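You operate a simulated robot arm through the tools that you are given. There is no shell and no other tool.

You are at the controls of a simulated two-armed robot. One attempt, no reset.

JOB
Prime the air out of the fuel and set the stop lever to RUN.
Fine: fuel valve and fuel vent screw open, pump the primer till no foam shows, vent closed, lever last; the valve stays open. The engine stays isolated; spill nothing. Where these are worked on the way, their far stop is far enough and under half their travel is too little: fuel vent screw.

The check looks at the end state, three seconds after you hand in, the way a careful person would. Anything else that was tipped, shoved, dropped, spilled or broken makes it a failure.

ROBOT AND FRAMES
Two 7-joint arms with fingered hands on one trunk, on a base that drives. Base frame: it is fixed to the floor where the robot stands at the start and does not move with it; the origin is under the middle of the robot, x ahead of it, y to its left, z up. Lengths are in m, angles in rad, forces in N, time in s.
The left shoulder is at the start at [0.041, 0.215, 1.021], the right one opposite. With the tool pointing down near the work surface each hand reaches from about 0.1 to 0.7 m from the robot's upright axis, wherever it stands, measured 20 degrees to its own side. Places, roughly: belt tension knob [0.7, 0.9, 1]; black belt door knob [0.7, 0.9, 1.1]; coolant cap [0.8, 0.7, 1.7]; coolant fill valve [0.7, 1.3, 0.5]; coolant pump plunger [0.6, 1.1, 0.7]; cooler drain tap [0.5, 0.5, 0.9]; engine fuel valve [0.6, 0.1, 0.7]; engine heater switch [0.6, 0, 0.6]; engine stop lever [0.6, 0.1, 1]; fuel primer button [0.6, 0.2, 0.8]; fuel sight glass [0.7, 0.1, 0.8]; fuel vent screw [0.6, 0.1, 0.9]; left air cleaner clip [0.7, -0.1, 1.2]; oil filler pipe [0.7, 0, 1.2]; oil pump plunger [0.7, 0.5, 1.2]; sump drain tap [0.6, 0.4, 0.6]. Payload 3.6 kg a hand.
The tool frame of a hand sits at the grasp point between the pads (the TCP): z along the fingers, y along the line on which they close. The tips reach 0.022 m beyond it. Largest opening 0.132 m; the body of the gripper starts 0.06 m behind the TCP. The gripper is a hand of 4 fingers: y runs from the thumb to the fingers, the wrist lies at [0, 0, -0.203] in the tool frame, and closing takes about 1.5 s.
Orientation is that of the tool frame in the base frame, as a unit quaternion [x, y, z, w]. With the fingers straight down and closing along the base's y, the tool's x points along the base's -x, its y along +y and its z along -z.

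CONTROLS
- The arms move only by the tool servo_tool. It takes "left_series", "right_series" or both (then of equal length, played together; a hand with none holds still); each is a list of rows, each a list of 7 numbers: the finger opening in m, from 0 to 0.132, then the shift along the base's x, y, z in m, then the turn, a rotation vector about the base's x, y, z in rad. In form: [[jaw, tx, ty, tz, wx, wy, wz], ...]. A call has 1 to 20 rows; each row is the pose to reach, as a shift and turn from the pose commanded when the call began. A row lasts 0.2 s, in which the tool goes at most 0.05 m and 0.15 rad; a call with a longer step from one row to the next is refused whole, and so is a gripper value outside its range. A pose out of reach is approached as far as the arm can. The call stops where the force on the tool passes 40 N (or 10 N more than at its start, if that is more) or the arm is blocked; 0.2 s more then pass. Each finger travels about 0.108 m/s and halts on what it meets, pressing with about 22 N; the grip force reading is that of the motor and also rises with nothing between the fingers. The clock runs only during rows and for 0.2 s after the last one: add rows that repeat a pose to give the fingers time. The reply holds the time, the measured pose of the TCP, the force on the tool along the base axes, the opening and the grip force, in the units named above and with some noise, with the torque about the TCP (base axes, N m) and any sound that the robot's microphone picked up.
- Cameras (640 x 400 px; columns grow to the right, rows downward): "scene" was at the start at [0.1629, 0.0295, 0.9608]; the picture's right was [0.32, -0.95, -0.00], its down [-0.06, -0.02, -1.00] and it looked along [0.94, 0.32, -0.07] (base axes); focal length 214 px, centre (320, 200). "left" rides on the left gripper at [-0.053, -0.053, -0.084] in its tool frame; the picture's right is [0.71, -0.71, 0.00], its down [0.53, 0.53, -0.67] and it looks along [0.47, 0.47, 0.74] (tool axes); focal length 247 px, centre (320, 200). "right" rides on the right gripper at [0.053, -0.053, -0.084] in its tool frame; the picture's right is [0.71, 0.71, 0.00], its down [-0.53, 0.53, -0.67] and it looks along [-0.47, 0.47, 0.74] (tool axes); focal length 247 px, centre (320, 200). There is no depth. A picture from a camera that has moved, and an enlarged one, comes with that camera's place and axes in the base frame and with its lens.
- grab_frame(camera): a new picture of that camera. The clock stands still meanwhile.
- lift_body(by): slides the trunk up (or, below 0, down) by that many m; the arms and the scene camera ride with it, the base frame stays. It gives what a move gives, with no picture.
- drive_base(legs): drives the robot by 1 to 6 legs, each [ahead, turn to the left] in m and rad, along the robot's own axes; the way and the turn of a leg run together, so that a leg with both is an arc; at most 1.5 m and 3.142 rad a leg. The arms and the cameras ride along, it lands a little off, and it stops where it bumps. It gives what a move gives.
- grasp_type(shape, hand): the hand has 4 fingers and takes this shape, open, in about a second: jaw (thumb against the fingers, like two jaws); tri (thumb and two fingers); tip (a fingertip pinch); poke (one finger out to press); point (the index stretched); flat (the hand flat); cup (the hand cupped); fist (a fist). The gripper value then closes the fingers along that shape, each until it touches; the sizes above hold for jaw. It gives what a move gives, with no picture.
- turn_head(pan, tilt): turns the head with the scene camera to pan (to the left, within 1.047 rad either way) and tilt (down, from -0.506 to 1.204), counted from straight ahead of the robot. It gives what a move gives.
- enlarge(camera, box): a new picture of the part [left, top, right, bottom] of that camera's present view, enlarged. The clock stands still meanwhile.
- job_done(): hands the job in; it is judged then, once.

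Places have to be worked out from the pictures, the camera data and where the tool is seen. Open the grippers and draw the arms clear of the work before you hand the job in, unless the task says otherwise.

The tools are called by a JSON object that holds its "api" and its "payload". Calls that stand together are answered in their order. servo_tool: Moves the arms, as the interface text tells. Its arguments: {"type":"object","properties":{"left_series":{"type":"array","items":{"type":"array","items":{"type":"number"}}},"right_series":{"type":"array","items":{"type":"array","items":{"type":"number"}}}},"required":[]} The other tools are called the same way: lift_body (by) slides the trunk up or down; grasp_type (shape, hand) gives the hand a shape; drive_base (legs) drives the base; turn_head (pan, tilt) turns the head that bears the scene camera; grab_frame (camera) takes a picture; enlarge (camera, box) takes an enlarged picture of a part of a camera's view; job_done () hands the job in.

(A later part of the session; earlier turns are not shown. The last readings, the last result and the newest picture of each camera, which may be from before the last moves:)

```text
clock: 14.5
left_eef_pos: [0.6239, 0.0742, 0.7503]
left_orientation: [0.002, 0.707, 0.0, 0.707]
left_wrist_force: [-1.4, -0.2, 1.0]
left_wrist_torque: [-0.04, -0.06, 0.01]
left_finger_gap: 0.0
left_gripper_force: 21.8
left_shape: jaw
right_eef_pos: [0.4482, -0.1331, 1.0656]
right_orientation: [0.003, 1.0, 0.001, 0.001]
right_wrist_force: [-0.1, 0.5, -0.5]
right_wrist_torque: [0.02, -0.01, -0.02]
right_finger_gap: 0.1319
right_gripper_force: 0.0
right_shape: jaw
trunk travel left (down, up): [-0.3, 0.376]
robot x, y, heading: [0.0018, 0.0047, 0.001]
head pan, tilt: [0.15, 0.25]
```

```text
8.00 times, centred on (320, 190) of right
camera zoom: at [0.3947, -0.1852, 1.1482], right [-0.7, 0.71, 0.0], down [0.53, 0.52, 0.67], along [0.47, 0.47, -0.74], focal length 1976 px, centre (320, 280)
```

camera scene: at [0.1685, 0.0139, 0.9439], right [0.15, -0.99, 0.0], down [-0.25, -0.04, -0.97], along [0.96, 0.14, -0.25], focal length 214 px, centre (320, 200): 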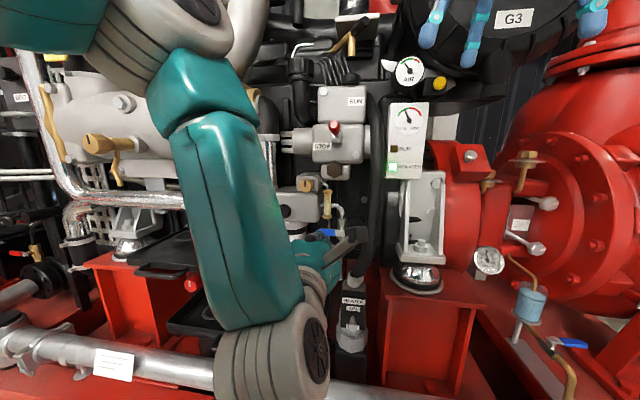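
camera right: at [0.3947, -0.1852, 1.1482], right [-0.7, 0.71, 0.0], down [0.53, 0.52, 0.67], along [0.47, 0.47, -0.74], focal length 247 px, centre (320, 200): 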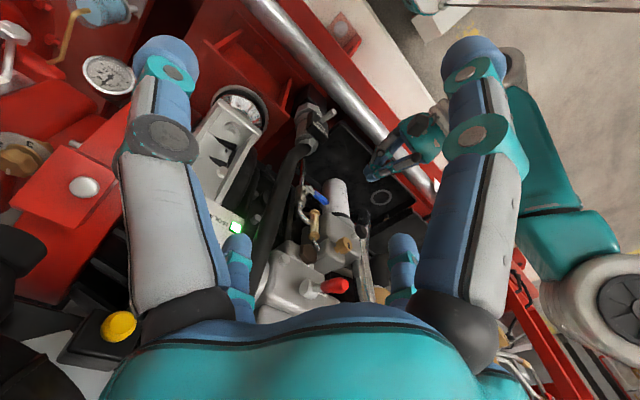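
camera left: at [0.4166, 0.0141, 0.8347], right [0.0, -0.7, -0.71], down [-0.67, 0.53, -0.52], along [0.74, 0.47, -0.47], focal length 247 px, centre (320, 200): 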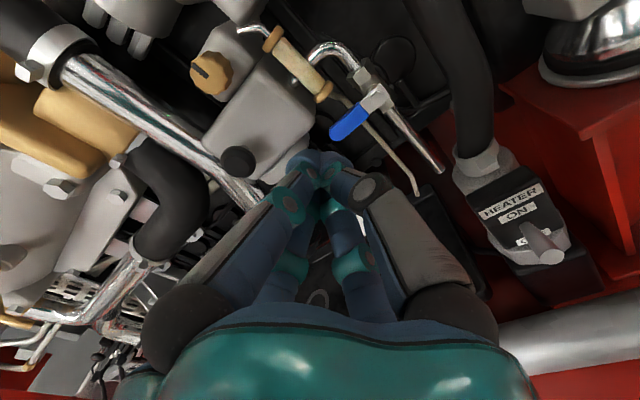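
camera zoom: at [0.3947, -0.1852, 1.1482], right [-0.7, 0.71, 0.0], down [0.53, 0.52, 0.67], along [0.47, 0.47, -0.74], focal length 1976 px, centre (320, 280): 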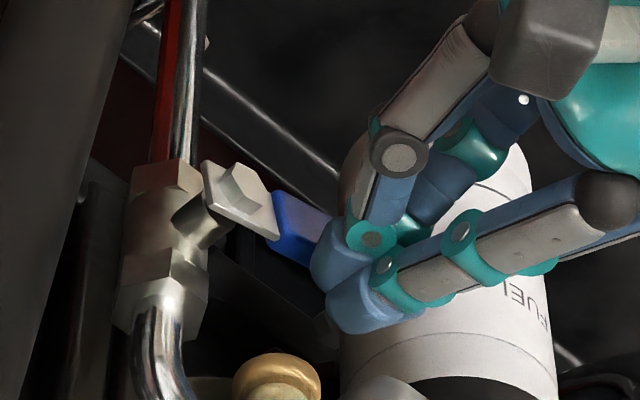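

The plate's edge slope shows the handle has already turned about 15° downward with hardly any force, so down is right. I seat the tips 6 mm deeper and follow the handle's arc to about 45°.

{"api": "servo_tool", "payload": {"left_series": [[0.0, 0.003, 0.0, 0.004, 0, 0, 0], [0.0, 0.006, 0.0, 0.003, 0, 0, 0], [0.0, 0.006, 0.0027, -0.0042, 0, 0, 0], [0.0, 0.006, 0.0034, -0.0107, 0, 0, 0], [0.0, 0.006, 0.004, -0.018, 0, 0, 0], [0.0, 0.006, 0.0029, -0.024, 0, 0, 0]]}}

{"api": "enlarge", "payload": {"camera": "left", "box": [240, 80, 440, 205]}}

{"api": "enlarge", "payload": {"camera": "right", "box": [280, 165, 360, 215]}}

```text
clock: 15.9
left_eef_pos: [0.628, 0.0762, 0.7274]
left_orientation: [-0.001, 0.708, 0.004, 0.706]
left_wrist_force: [-0.1, 0.0, 0.0]
left_wrist_torque: [0.0, 0.02, 0.03]
left_finger_gap: 0.0
left_gripper_force: 21.7
left_shape: jaw
right_eef_pos: [0.4476, -0.1317, 1.0656]
right_orientation: [0.003, 1.0, 0.0, 0.0]
right_wrist_force: [-0.1, 0.4, 0.3]
right_wrist_torque: [0.02, 0.02, -0.03]
right_finger_gap: 0.132
right_gripper_force: 0.1
right_shape: jaw
trunk travel left (down, up): [-0.3, 0.376]
robot x, y, heading: [0.0002, 0.0004, 0.002]
head pan, tilt: [0.15, 0.25]
```

```text
3.20 times, centred on (340, 142) of left
camera zoom: at [0.5447, 0.0216, 0.7808], right [0.0, -0.7, -0.71], down [-0.68, 0.52, -0.52], along [0.74, 0.48, -0.47], focal length 790 px, centre (256, 384)
```

zoom: 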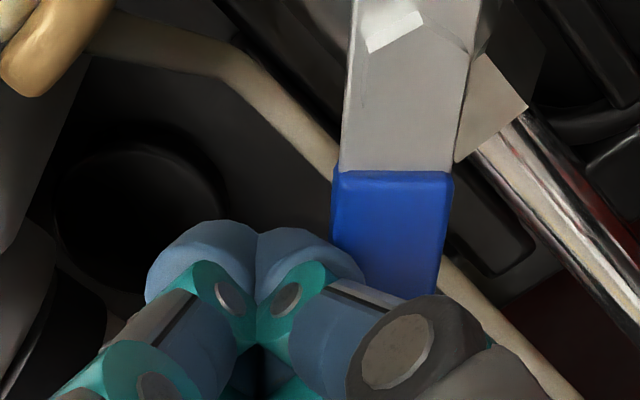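

```text
8.00 times, centred on (320, 190) of right
camera zoom: at [0.3948, -0.1851, 1.1482], right [-0.7, 0.71, 0.0], down [0.53, 0.52, 0.67], along [0.47, 0.47, -0.74], focal length 1976 px, centre (320, 280)
```

zoom: 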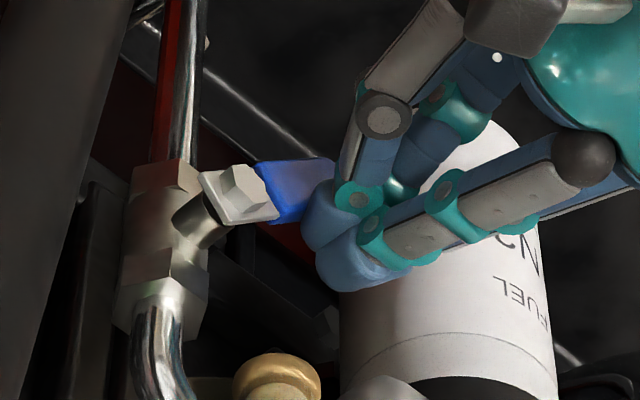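

The handle is now about halfway down and moves freely. I continue along the arc towards vertical.

{"api": "servo_tool", "payload": {"left_series": [[0.0, 0.0, -0.002, -0.006, 0, 0, 0], [0.0, 0.0, -0.005, -0.0123, 0, 0, 0], [0.0, 0.0, -0.009, -0.018, 0, 0, 0], [0.0, 0.0, -0.0138, -0.022, 0, 0, 0], [0.0, 0.0, -0.0189, -0.0254, 0, 0, 0], [0.0, 0.0, -0.0251, -0.0283, 0, 0, 0]]}}

{"api": "enlarge", "payload": {"camera": "left", "box": [240, 80, 440, 205]}}

{"api": "enlarge", "payload": {"camera": "right", "box": [280, 165, 360, 215]}}

```text
clock: 17.3
left_eef_pos: [0.6292, 0.0539, 0.6999]
left_orientation: [-0.002, 0.707, 0.004, 0.707]
left_wrist_force: [-6.2, 12.2, 6.0]
left_wrist_torque: [-0.04, -0.09, 0.14]
left_finger_gap: 0.0
left_gripper_force: 22.3
left_shape: jaw
left hand out of reach, approached as far as the arm can: row 1, 2, 3, 4
right_eef_pos: [0.4459, -0.1327, 1.0662]
right_orientation: [0.003, 1.0, 0.0, 0.0]
right_wrist_force: [-0.5, 0.0, -1.0]
right_wrist_torque: [-0.01, -0.02, 0.02]
right_finger_gap: 0.1319
right_gripper_force: 0.0
right_shape: jaw
trunk travel left (down, up): [-0.3, 0.376]
robot x, y, heading: [0.0024, 0.0009, -0.002]
head pan, tilt: [0.15, 0.25]
```

```text
3.20 times, centred on (340, 142) of left
camera zoom: at [0.5453, -0.0005, 0.7526], right [0.01, -0.7, -0.71], down [-0.67, 0.52, -0.52], along [0.74, 0.48, -0.47], focal length 790 px, centre (256, 384)
```

zoom: 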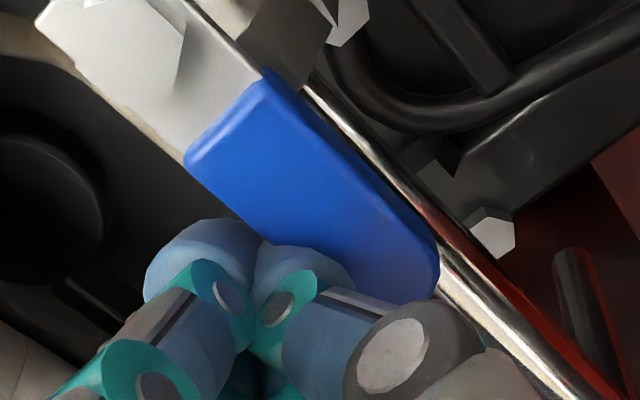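

```text
8.00 times, centred on (320, 190) of right
camera zoom: at [0.3938, -0.1842, 1.1488], right [-0.7, 0.71, 0.0], down [0.53, 0.52, 0.67], along [0.48, 0.47, -0.74], focal length 1976 px, centre (320, 280)
```

zoom: 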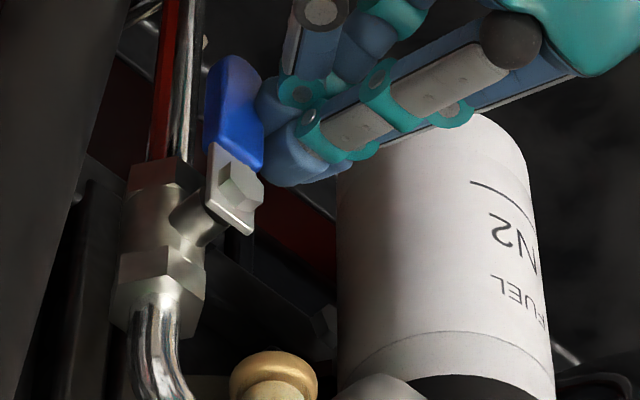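

The handle points nearly straight down and pushes back with 12 N, so it is near its stop. I push a few millimetres more to be sure it's fully home.

{"api": "servo_tool", "payload": {"left_series": [[0.0, 0.0, -0.003, -0.0005, 0, 0, 0], [0.0, 0.0, -0.006, -0.001, 0, 0, 0], [0.0, 0.0, -0.006, -0.001, 0, 0, 0]]}}

{"api": "enlarge", "payload": {"camera": "left", "box": [240, 80, 440, 205]}}

{"api": "enlarge", "payload": {"camera": "right", "box": [280, 165, 360, 215]}}

```text
clock: 18.1
left_eef_pos: [0.629, 0.0503, 0.6978]
left_orientation: [-0.003, 0.705, 0.005, 0.709]
left_wrist_force: [-12.2, 31.0, 9.1]
left_wrist_torque: [-0.04, -0.12, 0.41]
left_finger_gap: 0.0
left_gripper_force: 22.0
left_shape: jaw
right_eef_pos: [0.4461, -0.131, 1.0661]
right_orientation: [0.001, 1.0, -0.001, 0.0]
right_wrist_force: [1.2, -0.3, 0.1]
right_wrist_torque: [0.03, 0.01, 0.02]
right_finger_gap: 0.1321
right_gripper_force: 0.0
right_shape: jaw
trunk travel left (down, up): [-0.3, 0.376]
robot x, y, heading: [-0.0003, 0.0014, 0.003]
head pan, tilt: [0.15, 0.25]
```

```text
3.20 times, centred on (340, 142) of left
camera zoom: at [0.5454, -0.0031, 0.7513], right [0.01, -0.71, -0.71], down [-0.67, 0.52, -0.53], along [0.74, 0.48, -0.47], focal length 790 px, centre (256, 384)
```

zoom: 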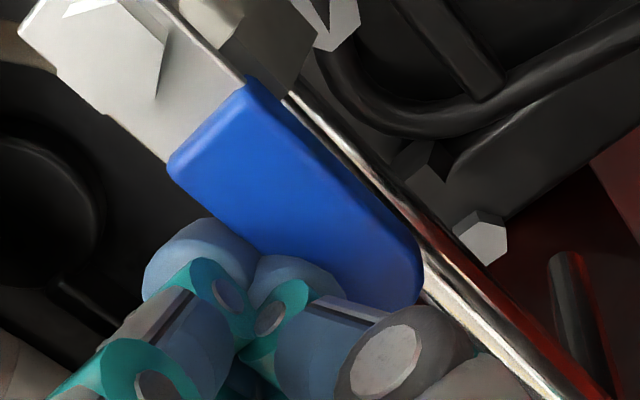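

```text
8.00 times, centred on (320, 190) of right
camera zoom: at [0.393, -0.1825, 1.1494], right [-0.7, 0.71, 0.0], down [0.53, 0.52, 0.67], along [0.48, 0.47, -0.74], focal length 1976 px, centre (320, 280)
```

zoom: 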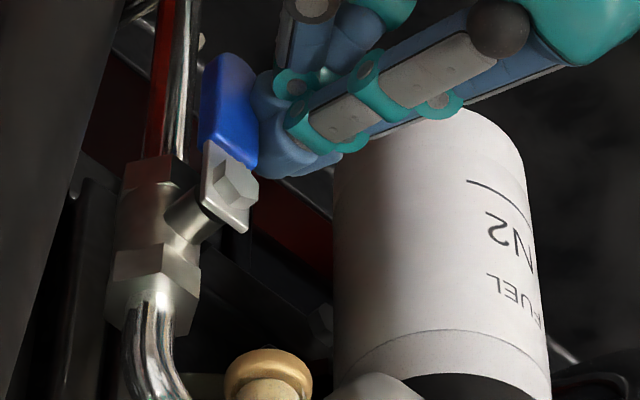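

The force rose to 31 N with almost no motion, so the valve is at its open stop. I back the hand off the handle (left, then straight back out).

{"api": "servo_tool", "payload": {"left_series": [[0.0, 0.0, 0.01, 0.001, 0, 0, 0], [0.0, -0.005, 0.022, 0.001, 0, 0, 0], [0.0, -0.045, 0.022, 0.005, 0, 0, 0], [0.0, -0.085, 0.022, 0.02, 0, 0, 0], [0.0, -0.125, 0.022, 0.05, 0, 0, 0], [0.0, -0.13, 0.022, 0.1, 0, 0, 0], [0.0, -0.13, 0.025, 0.14, 0, 0, 0], [0.0, -0.13, 0.035, 0.17, 0, 0, 0]]}}

{"api": "grab_frame", "payload": {"camera": "scene"}}

{"api": "grab_frame", "payload": {"camera": "left"}}

{"api": "enlarge", "payload": {"camera": "right", "box": [280, 150, 440, 250]}}

```text
refused: row 6 steps farther than a row can; nothing moved
```

```text
taken
camera scene: at [0.167, 0.016, 0.9442], right [0.15, -0.99, 0.0], down [-0.24, -0.04, -0.97], along [0.96, 0.14, -0.25], focal length 214 px, centre (320, 200)
```

scene: 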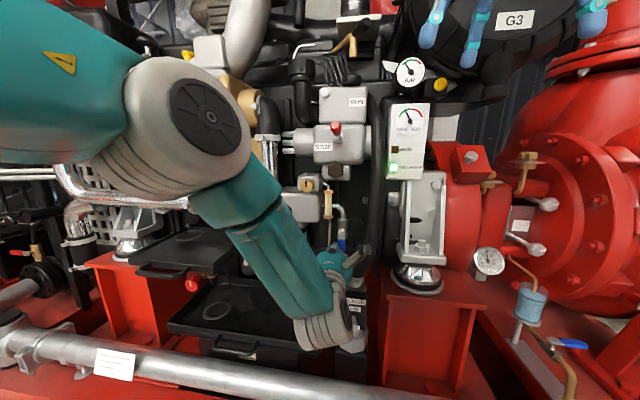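

```text
taken
camera left: at [0.5454, -0.0031, 0.7513], right [0.01, -0.71, -0.71], down [-0.67, 0.52, -0.53], along [0.74, 0.48, -0.47], focal length 247 px, centre (320, 200)
```

left: 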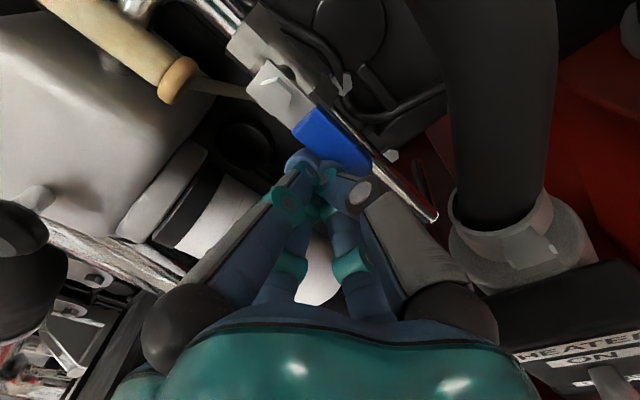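

```text
4.00 times, centred on (360, 200) of right
camera zoom: at [0.393, -0.1825, 1.1494], right [-0.7, 0.71, 0.0], down [0.53, 0.52, 0.67], along [0.48, 0.47, -0.74], focal length 988 px, centre (160, 200)
```

zoom: 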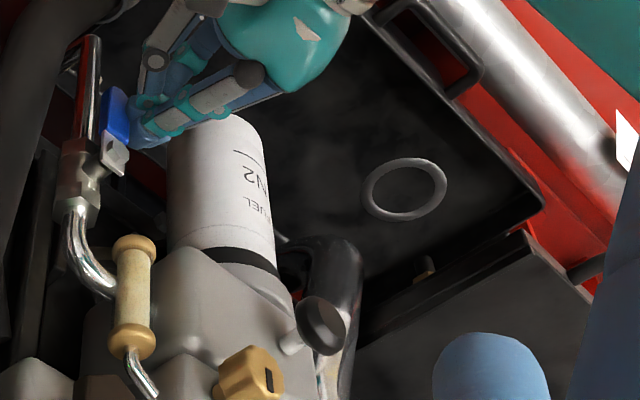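

One row was slightly too long; I resend the retreat with shorter steps.

{"api": "servo_tool", "payload": {"left_series": [[0.0, 0.0, 0.01, 0.001, 0, 0, 0], [0.0, -0.005, 0.022, 0.001, 0, 0, 0], [0.0, -0.045, 0.022, 0.005, 0, 0, 0], [0.0, -0.085, 0.022, 0.02, 0, 0, 0], [0.0, -0.12, 0.022, 0.045, 0, 0, 0], [0.0, -0.13, 0.022, 0.085, 0, 0, 0], [0.0, -0.13, 0.025, 0.125, 0, 0, 0], [0.0, -0.13, 0.035, 0.165, 0, 0, 0]]}}

{"api": "grab_frame", "payload": {"camera": "scene"}}

{"api": "grab_frame", "payload": {"camera": "left"}}

{"api": "enlarge", "payload": {"camera": "right", "box": [280, 150, 440, 250]}}

```text
clock: 19.9
left_eef_pos: [0.4982, 0.08, 0.8644]
left_orientation: [0.002, 0.707, 0.002, 0.707]
left_wrist_force: [0.5, 0.1, 0.6]
left_wrist_torque: [0.0, 0.0, 0.03]
left_finger_gap: 0.0
left_gripper_force: 22.2
left_shape: jaw
left hand out of reach, approached as far as the arm can: row 2
right_eef_pos: [0.448, -0.1336, 1.0648]
right_orientation: [0.003, 1.0, 0.0, -0.001]
right_wrist_force: [0.4, -0.5, 0.7]
right_wrist_torque: [-0.02, 0.0, -0.03]
right_finger_gap: 0.1319
right_gripper_force: 0.0
right_shape: jaw
trunk travel left (down, up): [-0.3, 0.376]
robot x, y, heading: [0.0002, 0.0016, -0.004]
head pan, tilt: [0.15, 0.25]
```

```text
taken
camera scene: at [0.1684, 0.014, 0.9439], right [0.15, -0.99, 0.0], down [-0.24, -0.04, -0.97], along [0.96, 0.14, -0.25], focal length 214 px, centre (320, 200)
```

scene: 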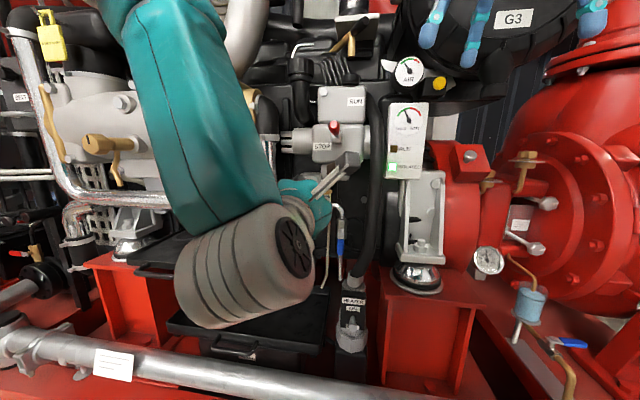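

```text
taken
camera left: at [0.4137, 0.0266, 0.9164], right [0.0, -0.7, -0.71], down [-0.67, 0.53, -0.52], along [0.74, 0.47, -0.47], focal length 247 px, centre (320, 200)
```

left: 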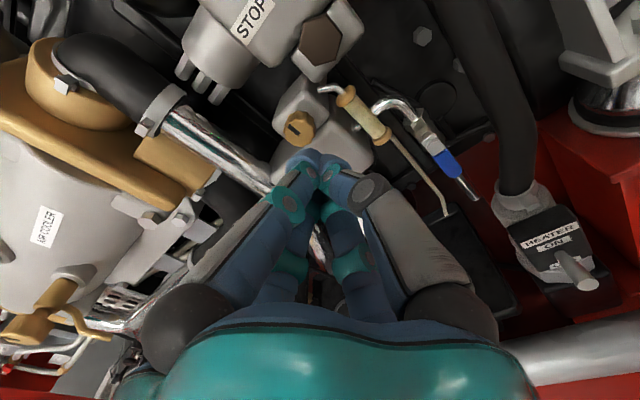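

```text
4.00 times, centred on (360, 200) of right
camera zoom: at [0.3944, -0.1853, 1.1484], right [-0.7, 0.71, 0.0], down [0.53, 0.52, 0.67], along [0.47, 0.47, -0.74], focal length 988 px, centre (160, 200)
```

zoom: 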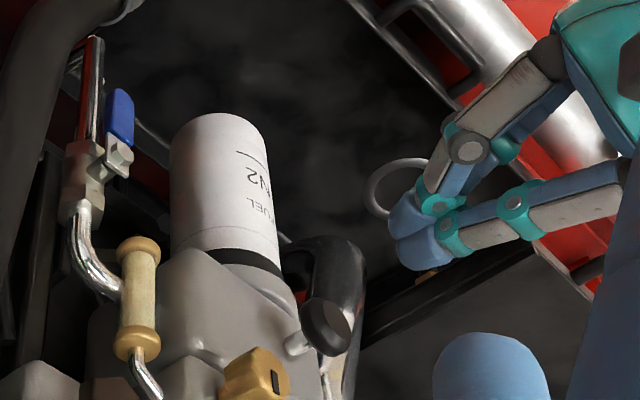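

The blue handle now stands straight down along the pipe: valve open. Next the vent screw: I enlarge it in the left and right views to fix its centre.

{"api": "enlarge", "payload": {"camera": "left", "box": [250, 70, 410, 170]}}

{"api": "enlarge", "payload": {"camera": "right", "box": [310, 205, 390, 255]}}

```text
4.00 times, centred on (330, 120) of left
camera zoom: at [0.4137, 0.0266, 0.9164], right [0.0, -0.7, -0.71], down [-0.67, 0.53, -0.52], along [0.74, 0.47, -0.47], focal length 988 px, centre (280, 520)
```

zoom: 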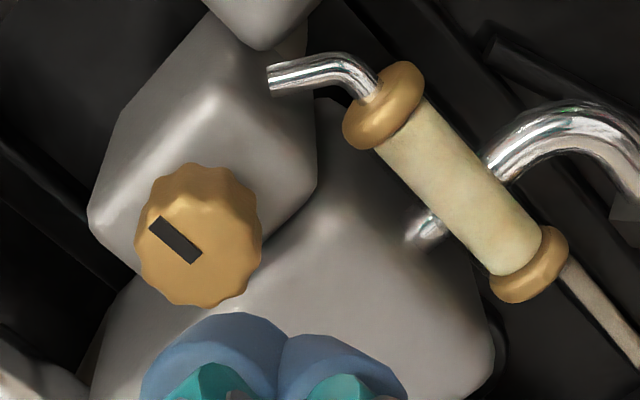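

```text
8.00 times, centred on (350, 230) of right
camera zoom: at [0.3944, -0.1853, 1.1484], right [-0.7, 0.71, 0.0], down [0.53, 0.52, 0.67], along [0.47, 0.47, -0.74], focal length 1976 px, centre (80, -40)
```

zoom: 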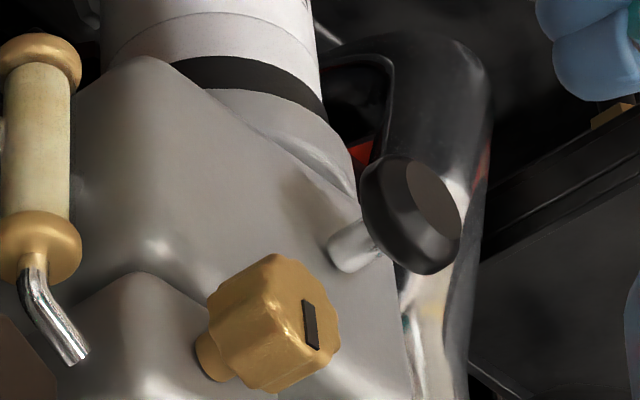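

Vent face centre ≈ [0.619, 0.113, 0.861], diameter ≈ 0.03, with its mark pointing up. I open the hand to 0.07 in free space at [0.50, 0.113, 0.861] and pre-turn it clockwise by 0.9 rad to leave room for a long counter-clockwise (opening) turn.

{"api": "servo_tool", "payload": {"left_series": [[0.07, 0.0, 0.015, 0.0, 0.1, 0, 0], [0.07, 0.0, 0.033, -0.003, 0.2, 0, 0], [0.07, 0.0, 0.033, -0.003, 0.3, 0, 0], [0.07, 0.0, 0.033, -0.003, 0.4, 0, 0], [0.07, 0.0, 0.033, -0.003, 0.5, 0, 0], [0.07, 0.0, 0.033, -0.003, 0.6, 0, 0], [0.07, 0.0, 0.033, -0.003, 0.7, 0, 0], [0.07, 0.0, 0.033, -0.003, 0.8, 0, 0], [0.07, 0.0, 0.033, -0.003, 0.9, 0, 0], [0.07, 0.0, 0.033, -0.003, 0.9, 0, 0]]}}

{"api": "grab_frame", "payload": {"camera": "left"}}

{"api": "grab_frame", "payload": {"camera": "right"}}

{"api": "grab_frame", "payload": {"camera": "scene"}}

```text
clock: 22.1
left_eef_pos: [0.4993, 0.1146, 0.8597]
left_orientation: [0.309, 0.636, 0.31, 0.635]
left_wrist_force: [0.2, 0.9, -0.8]
left_wrist_torque: [0.01, 0.02, -0.01]
left_finger_gap: 0.0695
left_gripper_force: 0.0
left_shape: jaw
right_eef_pos: [0.4481, -0.1323, 1.0653]
right_orientation: [0.003, 1.0, 0.001, 0.0]
right_wrist_force: [-0.1, -0.5, -0.3]
right_wrist_torque: [0.03, -0.01, 0.0]
right_finger_gap: 0.1319
right_gripper_force: 0.2
right_shape: jaw
trunk travel left (down, up): [-0.3, 0.376]
robot x, y, heading: [0.0036, -0.0006, -0.0]
head pan, tilt: [0.15, 0.25]
```

```text
taken
camera left: at [0.4148, 0.0391, 0.8503], right [0.0, 0.12, -0.99], down [-0.67, 0.74, 0.09], along [0.74, 0.66, 0.08], focal length 247 px, centre (320, 200)
```

left: 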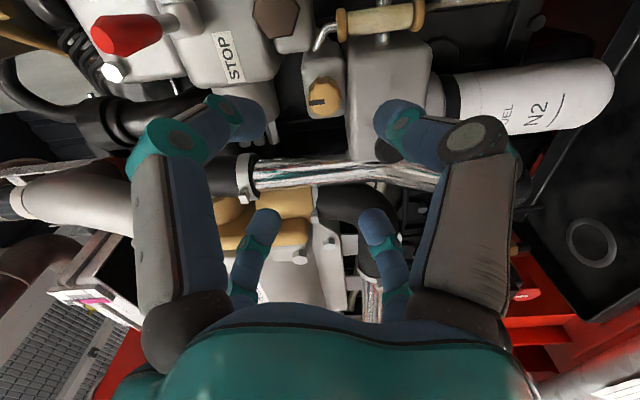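

```text
taken
camera right: at [0.3949, -0.1851, 1.1481], right [-0.7, 0.71, 0.0], down [0.53, 0.52, 0.67], along [0.47, 0.47, -0.74], focal length 247 px, centre (320, 200)
```

right: 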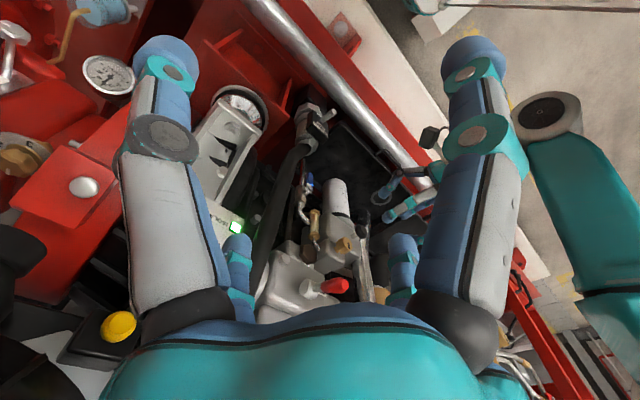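

```text
taken
camera scene: at [0.1686, 0.014, 0.9438], right [0.15, -0.99, 0.0], down [-0.25, -0.04, -0.97], along [0.96, 0.15, -0.25], focal length 214 px, centre (320, 200)
```

scene: 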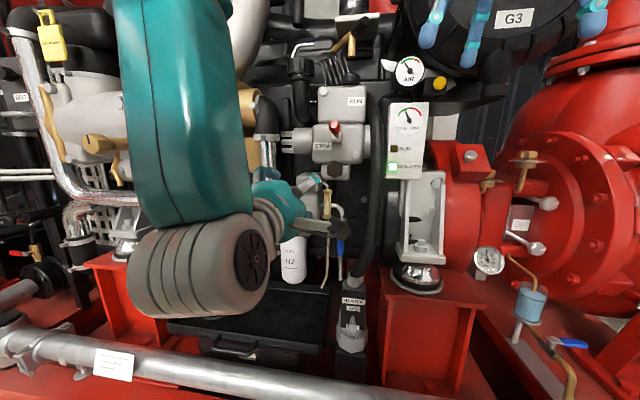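

The pre-turn was reached without limits. I enlarge the left view to check the tool axis against the knob (it should fall at about column 320, row 101).

{"api": "enlarge", "payload": {"camera": "left", "box": [272, 67, 368, 127]}}

```text
6.67 times, centred on (320, 97) of left
camera zoom: at [0.4148, 0.0391, 0.8503], right [0.0, 0.12, -0.99], down [-0.67, 0.74, 0.09], along [0.74, 0.66, 0.08], focal length 1646 px, centre (320, 887)
```

zoom: 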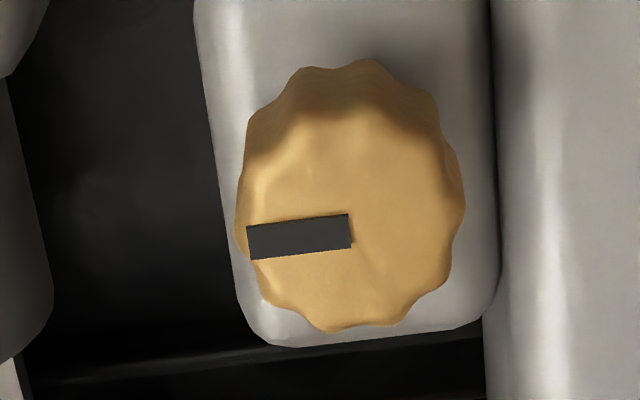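

From this close view the knob axis is at y ≈ 0.114, z ≈ 0.856 — 3.5 mm below my tool axis. I correct that, set the opening to 0.055 and advance so the tips pass around the knob (TCP x ≈ 0.612).

{"api": "servo_tool", "payload": {"left_series": [[0.055, 0.03, 0.001, -0.0035, 0, 0, 0], [0.055, 0.06, 0.001, -0.0035, 0, 0, 0], [0.055, 0.08, 0.001, -0.0035, 0, 0, 0], [0.055, 0.08, 0.001, -0.0035, 0, 0, 0]]}}

{"api": "grab_frame", "payload": {"camera": "left"}}

{"api": "enlarge", "payload": {"camera": "right", "box": [300, 190, 396, 250]}}

```text
clock: 23.1
left_eef_pos: [0.5793, 0.114, 0.8567]
left_orientation: [0.309, 0.637, 0.308, 0.636]
left_wrist_force: [1.2, -0.3, 0.3]
left_wrist_torque: [-0.01, 0.01, -0.01]
left_finger_gap: 0.0553
left_gripper_force: 0.0
left_shape: jaw
right_eef_pos: [0.4464, -0.1335, 1.065]
right_orientation: [0.002, 1.0, 0.001, 0.0]
right_wrist_force: [-0.7, -0.2, 0.1]
right_wrist_torque: [0.0, -0.02, 0.0]
right_finger_gap: 0.1318
right_gripper_force: 0.0
right_shape: jaw
trunk travel left (down, up): [-0.3, 0.376]
robot x, y, heading: [0.0019, 0.0018, -0.001]
head pan, tilt: [0.15, 0.25]
```

```text
taken
camera left: at [0.4944, 0.039, 0.8468], right [0.0, 0.12, -0.99], down [-0.67, 0.74, 0.09], along [0.74, 0.66, 0.08], focal length 247 px, centre (320, 200)
```

left: 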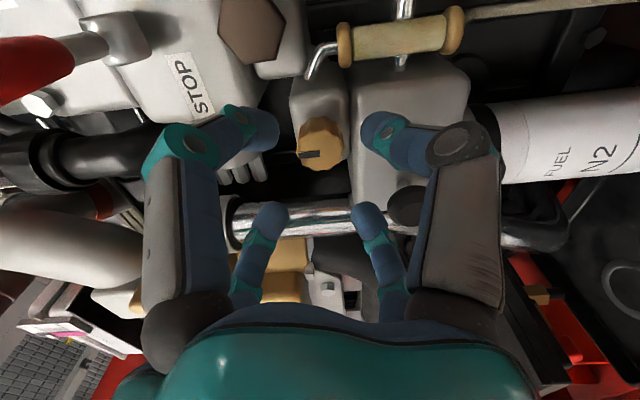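

```text
6.67 times, centred on (348, 220) of right
camera zoom: at [0.3947, -0.1851, 1.1482], right [-0.7, 0.71, 0.0], down [0.53, 0.52, 0.67], along [0.47, 0.47, -0.74], focal length 1646 px, centre (133, 67)
```

zoom: 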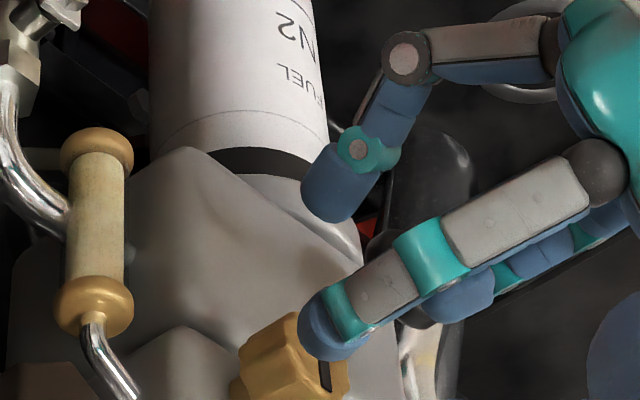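

The fingers stand around the knob. I enlarge the left view to verify centring before the last advance.

{"api": "enlarge", "payload": {"camera": "left", "box": [256, 100, 384, 180]}}

```text
5.00 times, centred on (320, 140) of left
camera zoom: at [0.4944, 0.039, 0.8468], right [0.0, 0.12, -0.99], down [-0.67, 0.74, 0.09], along [0.74, 0.66, 0.08], focal length 1235 px, centre (320, 500)
```

zoom: 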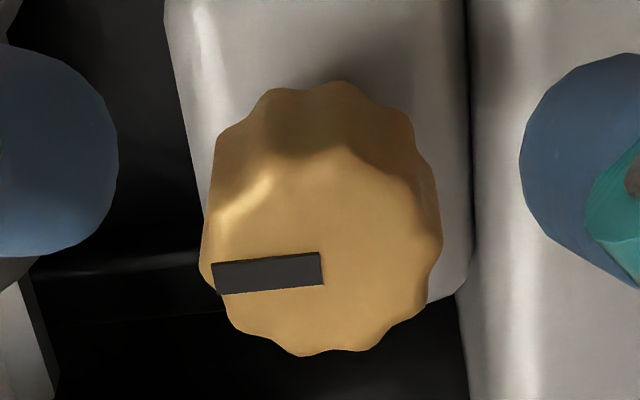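

Two views agree: knob face centre [0.620, 0.115, 0.855], well aligned. I advance to TCP x ≈ 0.613 and close on the knob.

{"api": "servo_tool", "payload": {"left_series": [[0.055, 0.015, 0.001, 0.0, 0, 0, 0], [0.055, 0.034, 0.001, 0.0, 0, 0, 0], [0.055, 0.034, 0.001, 0.0, 0, 0, 0], [0.0, 0.034, 0.001, 0.0, 0, 0, 0], [0.0, 0.034, 0.001, 0.0, 0, 0, 0], [0.0, 0.034, 0.001, 0.0, 0, 0, 0], [0.0, 0.034, 0.001, 0.0, 0, 0, 0]]}}

{"api": "grab_frame", "payload": {"camera": "left"}}

{"api": "enlarge", "payload": {"camera": "right", "box": [300, 190, 396, 250]}}

```text
clock: 24.7
left_eef_pos: [0.6133, 0.1167, 0.8568]
left_orientation: [0.31, 0.637, 0.308, 0.635]
left_wrist_force: [5.4, -1.0, 0.5]
left_wrist_torque: [-0.08, 0.05, -0.01]
left_finger_gap: 0.0232
left_gripper_force: 22.1
left_shape: jaw
right_eef_pos: [0.4471, -0.1343, 1.0639]
right_orientation: [0.003, 1.0, 0.002, -0.001]
right_wrist_force: [-0.3, 1.0, 0.1]
right_wrist_torque: [0.05, -0.03, -0.02]
right_finger_gap: 0.1318
right_gripper_force: 0.0
right_shape: jaw
trunk travel left (down, up): [-0.3, 0.376]
robot x, y, heading: [-0.001, 0.0004, 0.005]
head pan, tilt: [0.15, 0.25]
```

```text
taken
camera left: at [0.529, 0.0416, 0.8473], right [0.0, 0.12, -0.99], down [-0.67, 0.74, 0.09], along [0.74, 0.66, 0.08], focal length 247 px, centre (320, 200)
```

left: 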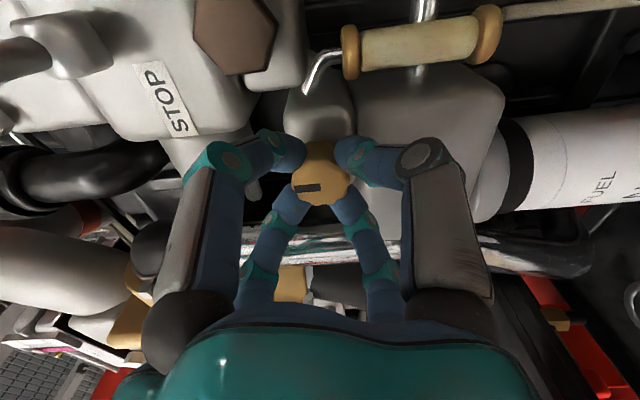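

```text
6.67 times, centred on (348, 220) of right
camera zoom: at [0.3953, -0.1852, 1.148], right [-0.7, 0.71, 0.0], down [0.53, 0.52, 0.67], along [0.47, 0.47, -0.74], focal length 1646 px, centre (133, 67)
```

zoom: 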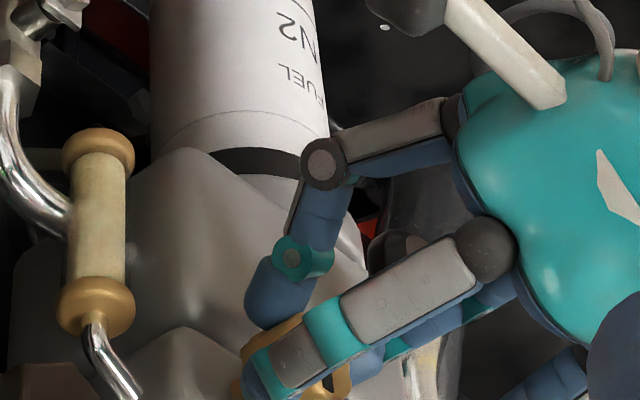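

The four fingers hold the knob centrally (gap 0.023). I turn counter-clockwise by 0.9 rad and check the mark.

{"api": "servo_tool", "payload": {"left_series": [[0.0, 0, 0, 0, -0.1, 0, 0], [0.0, 0, 0, 0, -0.2, 0, 0], [0.0, 0, 0, 0, -0.3, 0, 0], [0.0, 0, 0, 0, -0.4, 0, 0], [0.0, 0, 0, 0, -0.5, 0, 0], [0.0, 0, 0, 0, -0.6, 0, 0], [0.0, 0, 0, 0, -0.7, 0, 0], [0.0, 0, 0, 0, -0.8, 0, 0], [0.0, 0, 0, 0, -0.9, 0, 0]]}}

{"api": "grab_frame", "payload": {"camera": "left"}}

{"api": "enlarge", "payload": {"camera": "right", "box": [300, 190, 396, 250]}}

```text
clock: 26.7
left_eef_pos: [0.613, 0.1152, 0.8553]
left_orientation: [0.001, 0.708, 0.001, 0.706]
left_wrist_force: [4.6, 2.6, -1.9]
left_wrist_torque: [0.01, 0.04, 0.01]
left_finger_gap: 0.023
left_gripper_force: 21.9
left_shape: jaw
right_eef_pos: [0.4477, -0.1335, 1.0657]
right_orientation: [0.002, 1.0, -0.001, -0.002]
right_wrist_force: [-0.6, -0.7, 0.0]
right_wrist_torque: [0.02, 0.01, 0.03]
right_finger_gap: 0.1319
right_gripper_force: 0.0
right_shape: jaw
trunk travel left (down, up): [-0.3, 0.376]
robot x, y, heading: [-0.0004, 0.0013, -0.004]
head pan, tilt: [0.15, 0.25]
```

```text
taken
camera left: at [0.5291, 0.0626, 0.9078], right [0.0, -0.71, -0.71], down [-0.67, 0.53, -0.52], along [0.74, 0.47, -0.47], focal length 247 px, centre (320, 200)
```

left: 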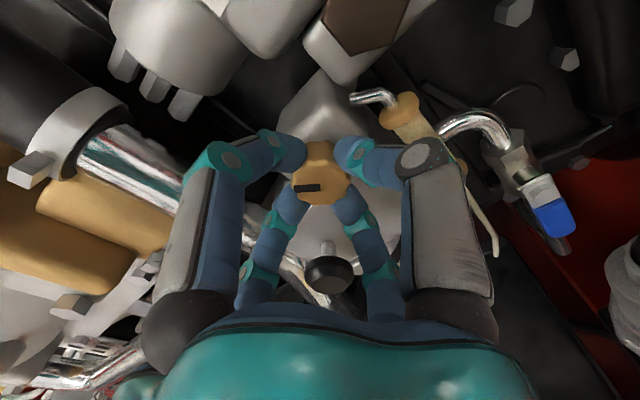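

```text
6.67 times, centred on (348, 220) of right
camera zoom: at [0.3955, -0.1849, 1.1479], right [-0.7, 0.71, 0.0], down [0.53, 0.52, 0.67], along [0.47, 0.47, -0.74], focal length 1646 px, centre (133, 67)
```

zoom: 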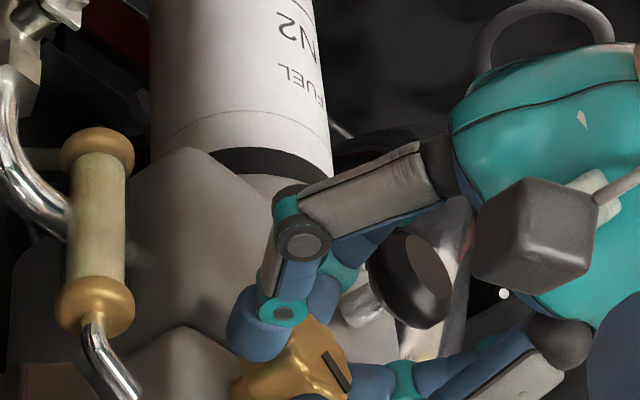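

The mark stayed fixed relative to the hand, so the knob turned 0.9 rad with it, torque near zero. I continue another 1.2 rad counter-clockwise.

{"api": "servo_tool", "payload": {"left_series": [[0.0, 0, 0, 0, -0.1, 0, 0], [0.0, 0, 0, 0, -0.2, 0, 0], [0.0, 0, 0, 0, -0.3, 0, 0], [0.0, 0, 0, 0, -0.4, 0, 0], [0.0, 0, 0, 0, -0.5, 0, 0], [0.0, 0, 0, 0, -0.6, 0, 0], [0.0, 0, 0, 0, -0.7, 0, 0], [0.0, 0, 0, 0, -0.8, 0, 0], [0.0, 0, 0, 0, -0.9, 0, 0], [0.0, 0, 0, 0, -1.0, 0, 0], [0.0, 0, 0, 0, -1.1, 0, 0], [0.0, 0, 0, 0, -1.2, 0, 0]]}}

{"api": "grab_frame", "payload": {"camera": "left"}}

{"api": "enlarge", "payload": {"camera": "right", "box": [300, 190, 396, 250]}}

```text
clock: 29.3
left_eef_pos: [0.6116, 0.1147, 0.8556]
left_orientation: [-0.398, 0.586, -0.398, 0.583]
left_wrist_force: [1.5, -9.5, -11.7]
left_wrist_torque: [0.0, 0.18, -0.22]
left_finger_gap: 0.0229
left_gripper_force: 22.2
left_shape: jaw
right_eef_pos: [0.4494, -0.1348, 1.0644]
right_orientation: [0.003, 1.0, 0.0, -0.001]
right_wrist_force: [0.2, 0.0, -0.9]
right_wrist_torque: [-0.02, 0.0, 0.0]
right_finger_gap: 0.1318
right_gripper_force: 0.1
right_shape: jaw
trunk travel left (down, up): [-0.3, 0.376]
robot x, y, heading: [0.0015, -0.0039, 0.002]
head pan, tilt: [0.15, 0.25]
```

```text
taken
camera left: at [0.5295, 0.1448, 0.9237], right [0.0, -0.92, 0.4], down [-0.67, -0.3, -0.68], along [0.74, -0.27, -0.62], focal length 247 px, centre (320, 200)
```

left: 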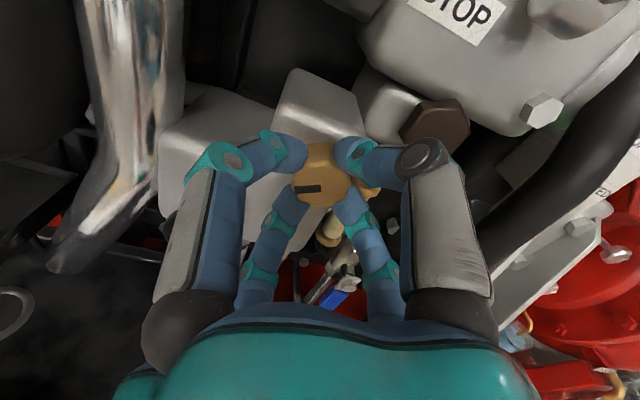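

```text
6.67 times, centred on (348, 220) of right
camera zoom: at [0.396, -0.186, 1.1475], right [-0.7, 0.71, 0.0], down [0.53, 0.52, 0.67], along [0.47, 0.47, -0.74], focal length 1646 px, centre (133, 67)
```

zoom: 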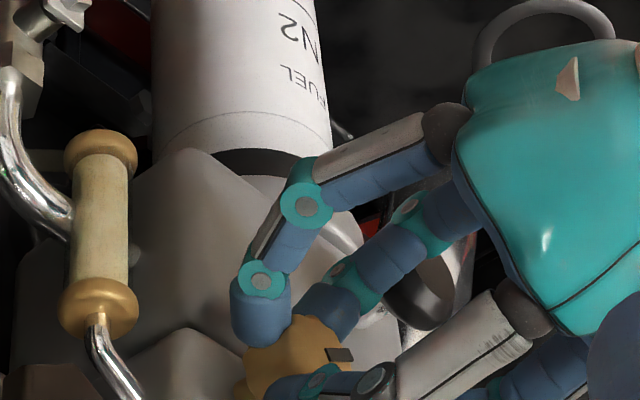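

The knob has now turned 2.1 rad in all with the hand, still no torque about its axis. I turn 0.6 rad further, easing 1 mm toward where the side force pushes.

{"api": "servo_tool", "payload": {"left_series": [[0.0, 0, -0.0005, -0.0005, -0.1, 0, 0], [0.0, 0, -0.001, -0.001, -0.2, 0, 0], [0.0, 0, -0.001, -0.001, -0.3, 0, 0], [0.0, 0, -0.001, -0.001, -0.4, 0, 0], [0.0, 0, -0.001, -0.001, -0.5, 0, 0], [0.0, 0, -0.001, -0.001, -0.6, 0, 0]]}}

{"api": "grab_frame", "payload": {"camera": "left"}}

{"api": "enlarge", "payload": {"camera": "right", "box": [300, 190, 396, 250]}}

```text
clock: 30.7
left_eef_pos: [0.6141, 0.1111, 0.856]
left_orientation: [0.557, -0.439, 0.547, -0.446]
left_wrist_force: [-3.0, 8.8, -10.1]
left_wrist_torque: [0.74, 0.18, 0.13]
left_finger_gap: 0.0228
left_gripper_force: 22.0
left_shape: jaw
left hand out of reach, approached as far as the arm can: row 6
right_eef_pos: [0.4485, -0.1299, 1.0641]
right_orientation: [0.003, 1.0, 0.001, -0.001]
right_wrist_force: [-0.1, -0.4, 0.3]
right_wrist_torque: [0.03, -0.02, -0.02]
right_finger_gap: 0.1321
right_gripper_force: 0.0
right_shape: jaw
trunk travel left (down, up): [-0.3, 0.376]
robot x, y, heading: [-0.0015, 0.0011, 0.002]
head pan, tilt: [0.15, 0.25]
```

```text
taken
camera left: at [0.5284, 0.1744, 0.8963], right [0.01, -0.53, 0.84], down [-0.66, -0.64, -0.39], along [0.75, -0.55, -0.36], focal length 247 px, centre (320, 200)
```

left: 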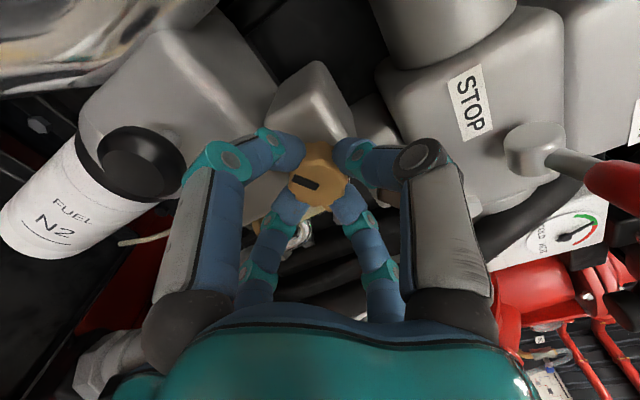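

```text
6.67 times, centred on (348, 220) of right
camera zoom: at [0.3952, -0.184, 1.1482], right [-0.7, 0.71, 0.0], down [0.53, 0.52, 0.67], along [0.47, 0.47, -0.74], focal length 1646 px, centre (133, 67)
```

zoom: 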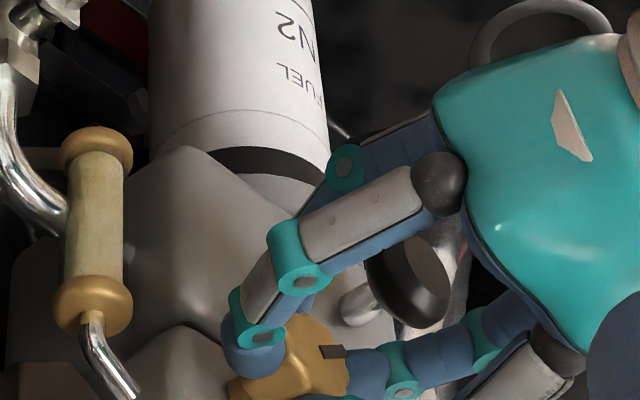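

The torque rose to 0.74 N·m and the mark slipped relative to the hand while staying put in space: the vent is at its far stop after about 120°. I release, back out straight, and turn the hand back to level in free space.

{"api": "servo_tool", "payload": {"left_series": [[0.055, 0, 0, 0, 0, 0, 0], [0.055, 0, 0, 0, 0, 0, 0], [0.055, -0.03, 0.003, 0, 0, 0, 0], [0.055, -0.07, 0.003, 0, 0, 0, 0], [0.055, -0.11, 0.003, 0, 0.1, 0, 0], [0.05, -0.115, 0.003, 0, 0.24, 0, 0], [0.04, -0.115, 0.003, 0, 0.38, 0, 0], [0.03, -0.115, 0.003, 0, 0.52, 0, 0], [0.02, -0.115, 0.003, 0, 0.66, 0, 0], [0.0, -0.115, 0.003, 0, 0.8, 0, 0], [0.0, -0.115, 0.003, 0, 0.94, 0, 0], [0.0, -0.115, 0.003, 0, 1.08, 0, 0], [0.0, -0.115, 0.003, 0, 1.22, 0, 0], [0.0, -0.115, 0.003, 0, 1.36, 0, 0], [0.0, -0.115, 0.003, 0, 1.5, 0, 0], [0.0, -0.115, 0.003, 0, 1.64, 0, 0], [0.0, -0.115, 0.003, 0, 1.78, 0, 0], [0.0, -0.115, 0.003, 0, 1.8, 0, 0]]}}

{"api": "grab_frame", "payload": {"camera": "left"}}

{"api": "enlarge", "payload": {"camera": "right", "box": [290, 180, 418, 260]}}

```text
clock: 34.5
left_eef_pos: [0.498, 0.1111, 0.8565]
left_orientation: [0.002, 0.707, 0.002, 0.707]
left_wrist_force: [0.2, 0.0, -0.2]
left_wrist_torque: [0.01, -0.02, -0.01]
left_finger_gap: 0.0
left_gripper_force: 22.0
left_shape: jaw
right_eef_pos: [0.4472, -0.1332, 1.0644]
right_orientation: [0.002, 1.0, 0.002, 0.0]
right_wrist_force: [-0.4, 0.6, 0.1]
right_wrist_torque: [-0.03, -0.02, -0.01]
right_finger_gap: 0.1319
right_gripper_force: 0.0
right_shape: jaw
trunk travel left (down, up): [-0.3, 0.376]
robot x, y, heading: [0.0026, -0.0001, 0.001]
head pan, tilt: [0.15, 0.25]
```

```text
taken
camera left: at [0.4135, 0.0578, 0.9103], right [0.0, -0.7, -0.71], down [-0.67, 0.53, -0.52], along [0.74, 0.48, -0.47], focal length 247 px, centre (320, 200)
```

left: 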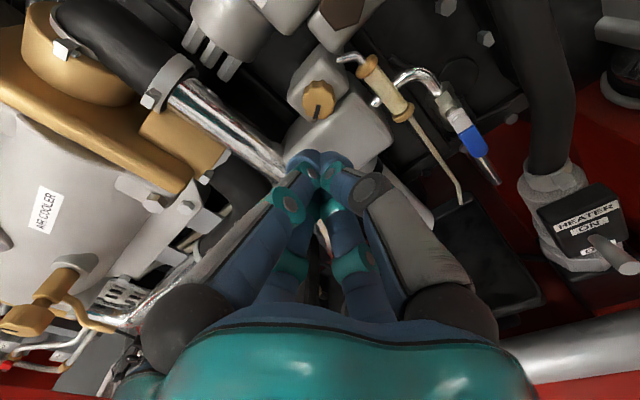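

```text
5.00 times, centred on (354, 220) of right
camera zoom: at [0.3949, -0.1852, 1.1481], right [-0.7, 0.71, 0.0], down [0.53, 0.52, 0.67], along [0.47, 0.47, -0.74], focal length 1235 px, centre (150, 100)
```

zoom: 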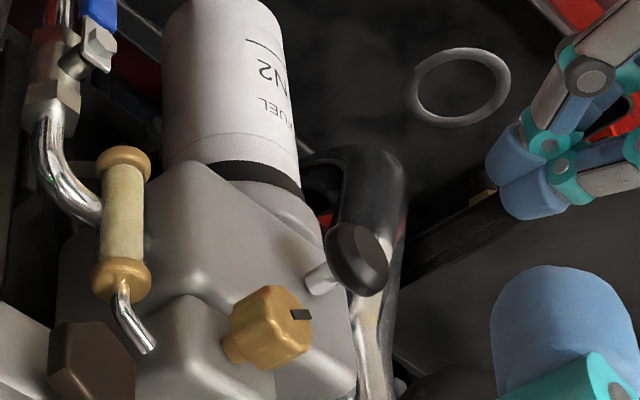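

The vent mark now points down-left (open, at its stop). Next the primer: I move in front of the button at about [0.50, 0.164, 0.799] with the hand open so its camera can see the button along the axis.

{"api": "servo_tool", "payload": {"left_series": [[0.04, 0.0, 0.02, -0.02, 0, 0, 0], [0.08, 0.0, 0.04, -0.04, 0, 0, 0], [0.09, 0.0, 0.053, -0.0575, 0, 0, 0], [0.09, 0.0, 0.053, -0.0575, 0, 0, 0], [0.09, 0.0, 0.053, -0.0575, 0, 0, 0]]}}

{"api": "grab_frame", "payload": {"camera": "left"}}

{"api": "enlarge", "payload": {"camera": "right", "box": [290, 180, 418, 260]}}

{"api": "grab_frame", "payload": {"camera": "scene"}}

```text
clock: 35.7
left_eef_pos: [0.4915, 0.1511, 0.8038]
left_orientation: [0.002, 0.708, 0.002, 0.707]
left_wrist_force: [-0.1, -0.9, -0.3]
left_wrist_torque: [-0.04, 0.0, -0.02]
left_finger_gap: 0.0894
left_gripper_force: 0.1
left_shape: jaw
left hand out of reach, approached as far as the arm can: row 3, 4, 5
right_eef_pos: [0.4474, -0.1324, 1.0653]
right_orientation: [0.003, 1.0, 0.001, 0.0]
right_wrist_force: [-0.2, 0.2, 0.4]
right_wrist_torque: [0.02, -0.02, 0.0]
right_finger_gap: 0.1319
right_gripper_force: 0.0
right_shape: jaw
trunk travel left (down, up): [-0.3, 0.376]
robot x, y, heading: [0.0007, 0.0002, -0.004]
head pan, tilt: [0.15, 0.25]
```

```text
taken
camera left: at [0.4082, 0.0968, 0.8566], right [0.0, -0.7, -0.71], down [-0.67, 0.53, -0.52], along [0.74, 0.48, -0.47], focal length 247 px, centre (320, 200)
```

left: 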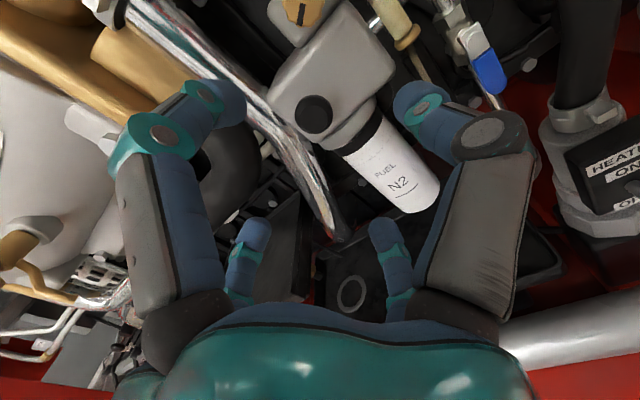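

```text
5.00 times, centred on (354, 220) of right
camera zoom: at [0.3948, -0.1852, 1.1482], right [-0.7, 0.71, 0.0], down [0.53, 0.52, 0.67], along [0.47, 0.47, -0.74], focal length 1235 px, centre (150, 100)
```

zoom: 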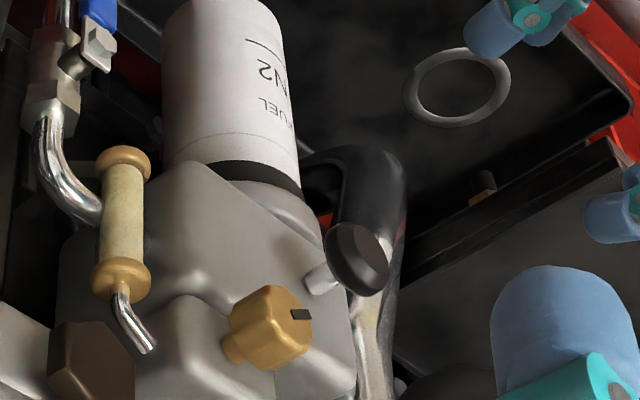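

```text
taken
camera scene: at [0.1686, 0.0139, 0.9438], right [0.15, -0.99, 0.0], down [-0.25, -0.04, -0.97], along [0.96, 0.14, -0.25], focal length 214 px, centre (320, 200)
```

scene: 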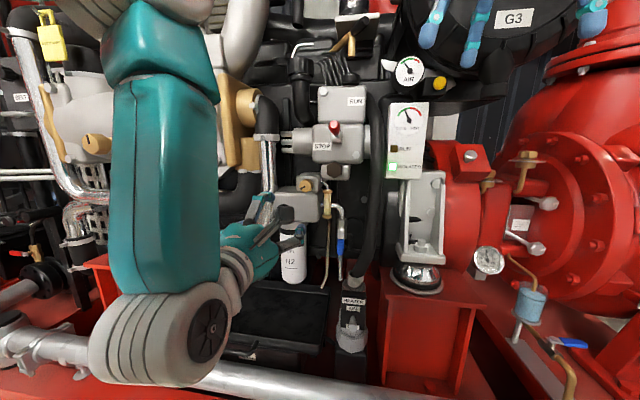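

The arm is too folded for that spot (reached only [0.4915, 0.151, 0.804]), but the button is in view. I enlarge it to fix its place.

{"api": "enlarge", "payload": {"camera": "left", "box": [272, 83, 368, 143]}}

```text
6.67 times, centred on (320, 113) of left
camera zoom: at [0.4082, 0.0968, 0.8566], right [0.0, -0.7, -0.71], down [-0.67, 0.53, -0.52], along [0.74, 0.48, -0.47], focal length 1646 px, centre (320, 780)
```

zoom: 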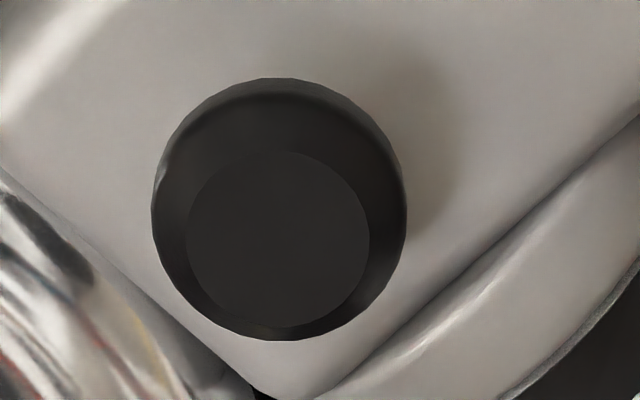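

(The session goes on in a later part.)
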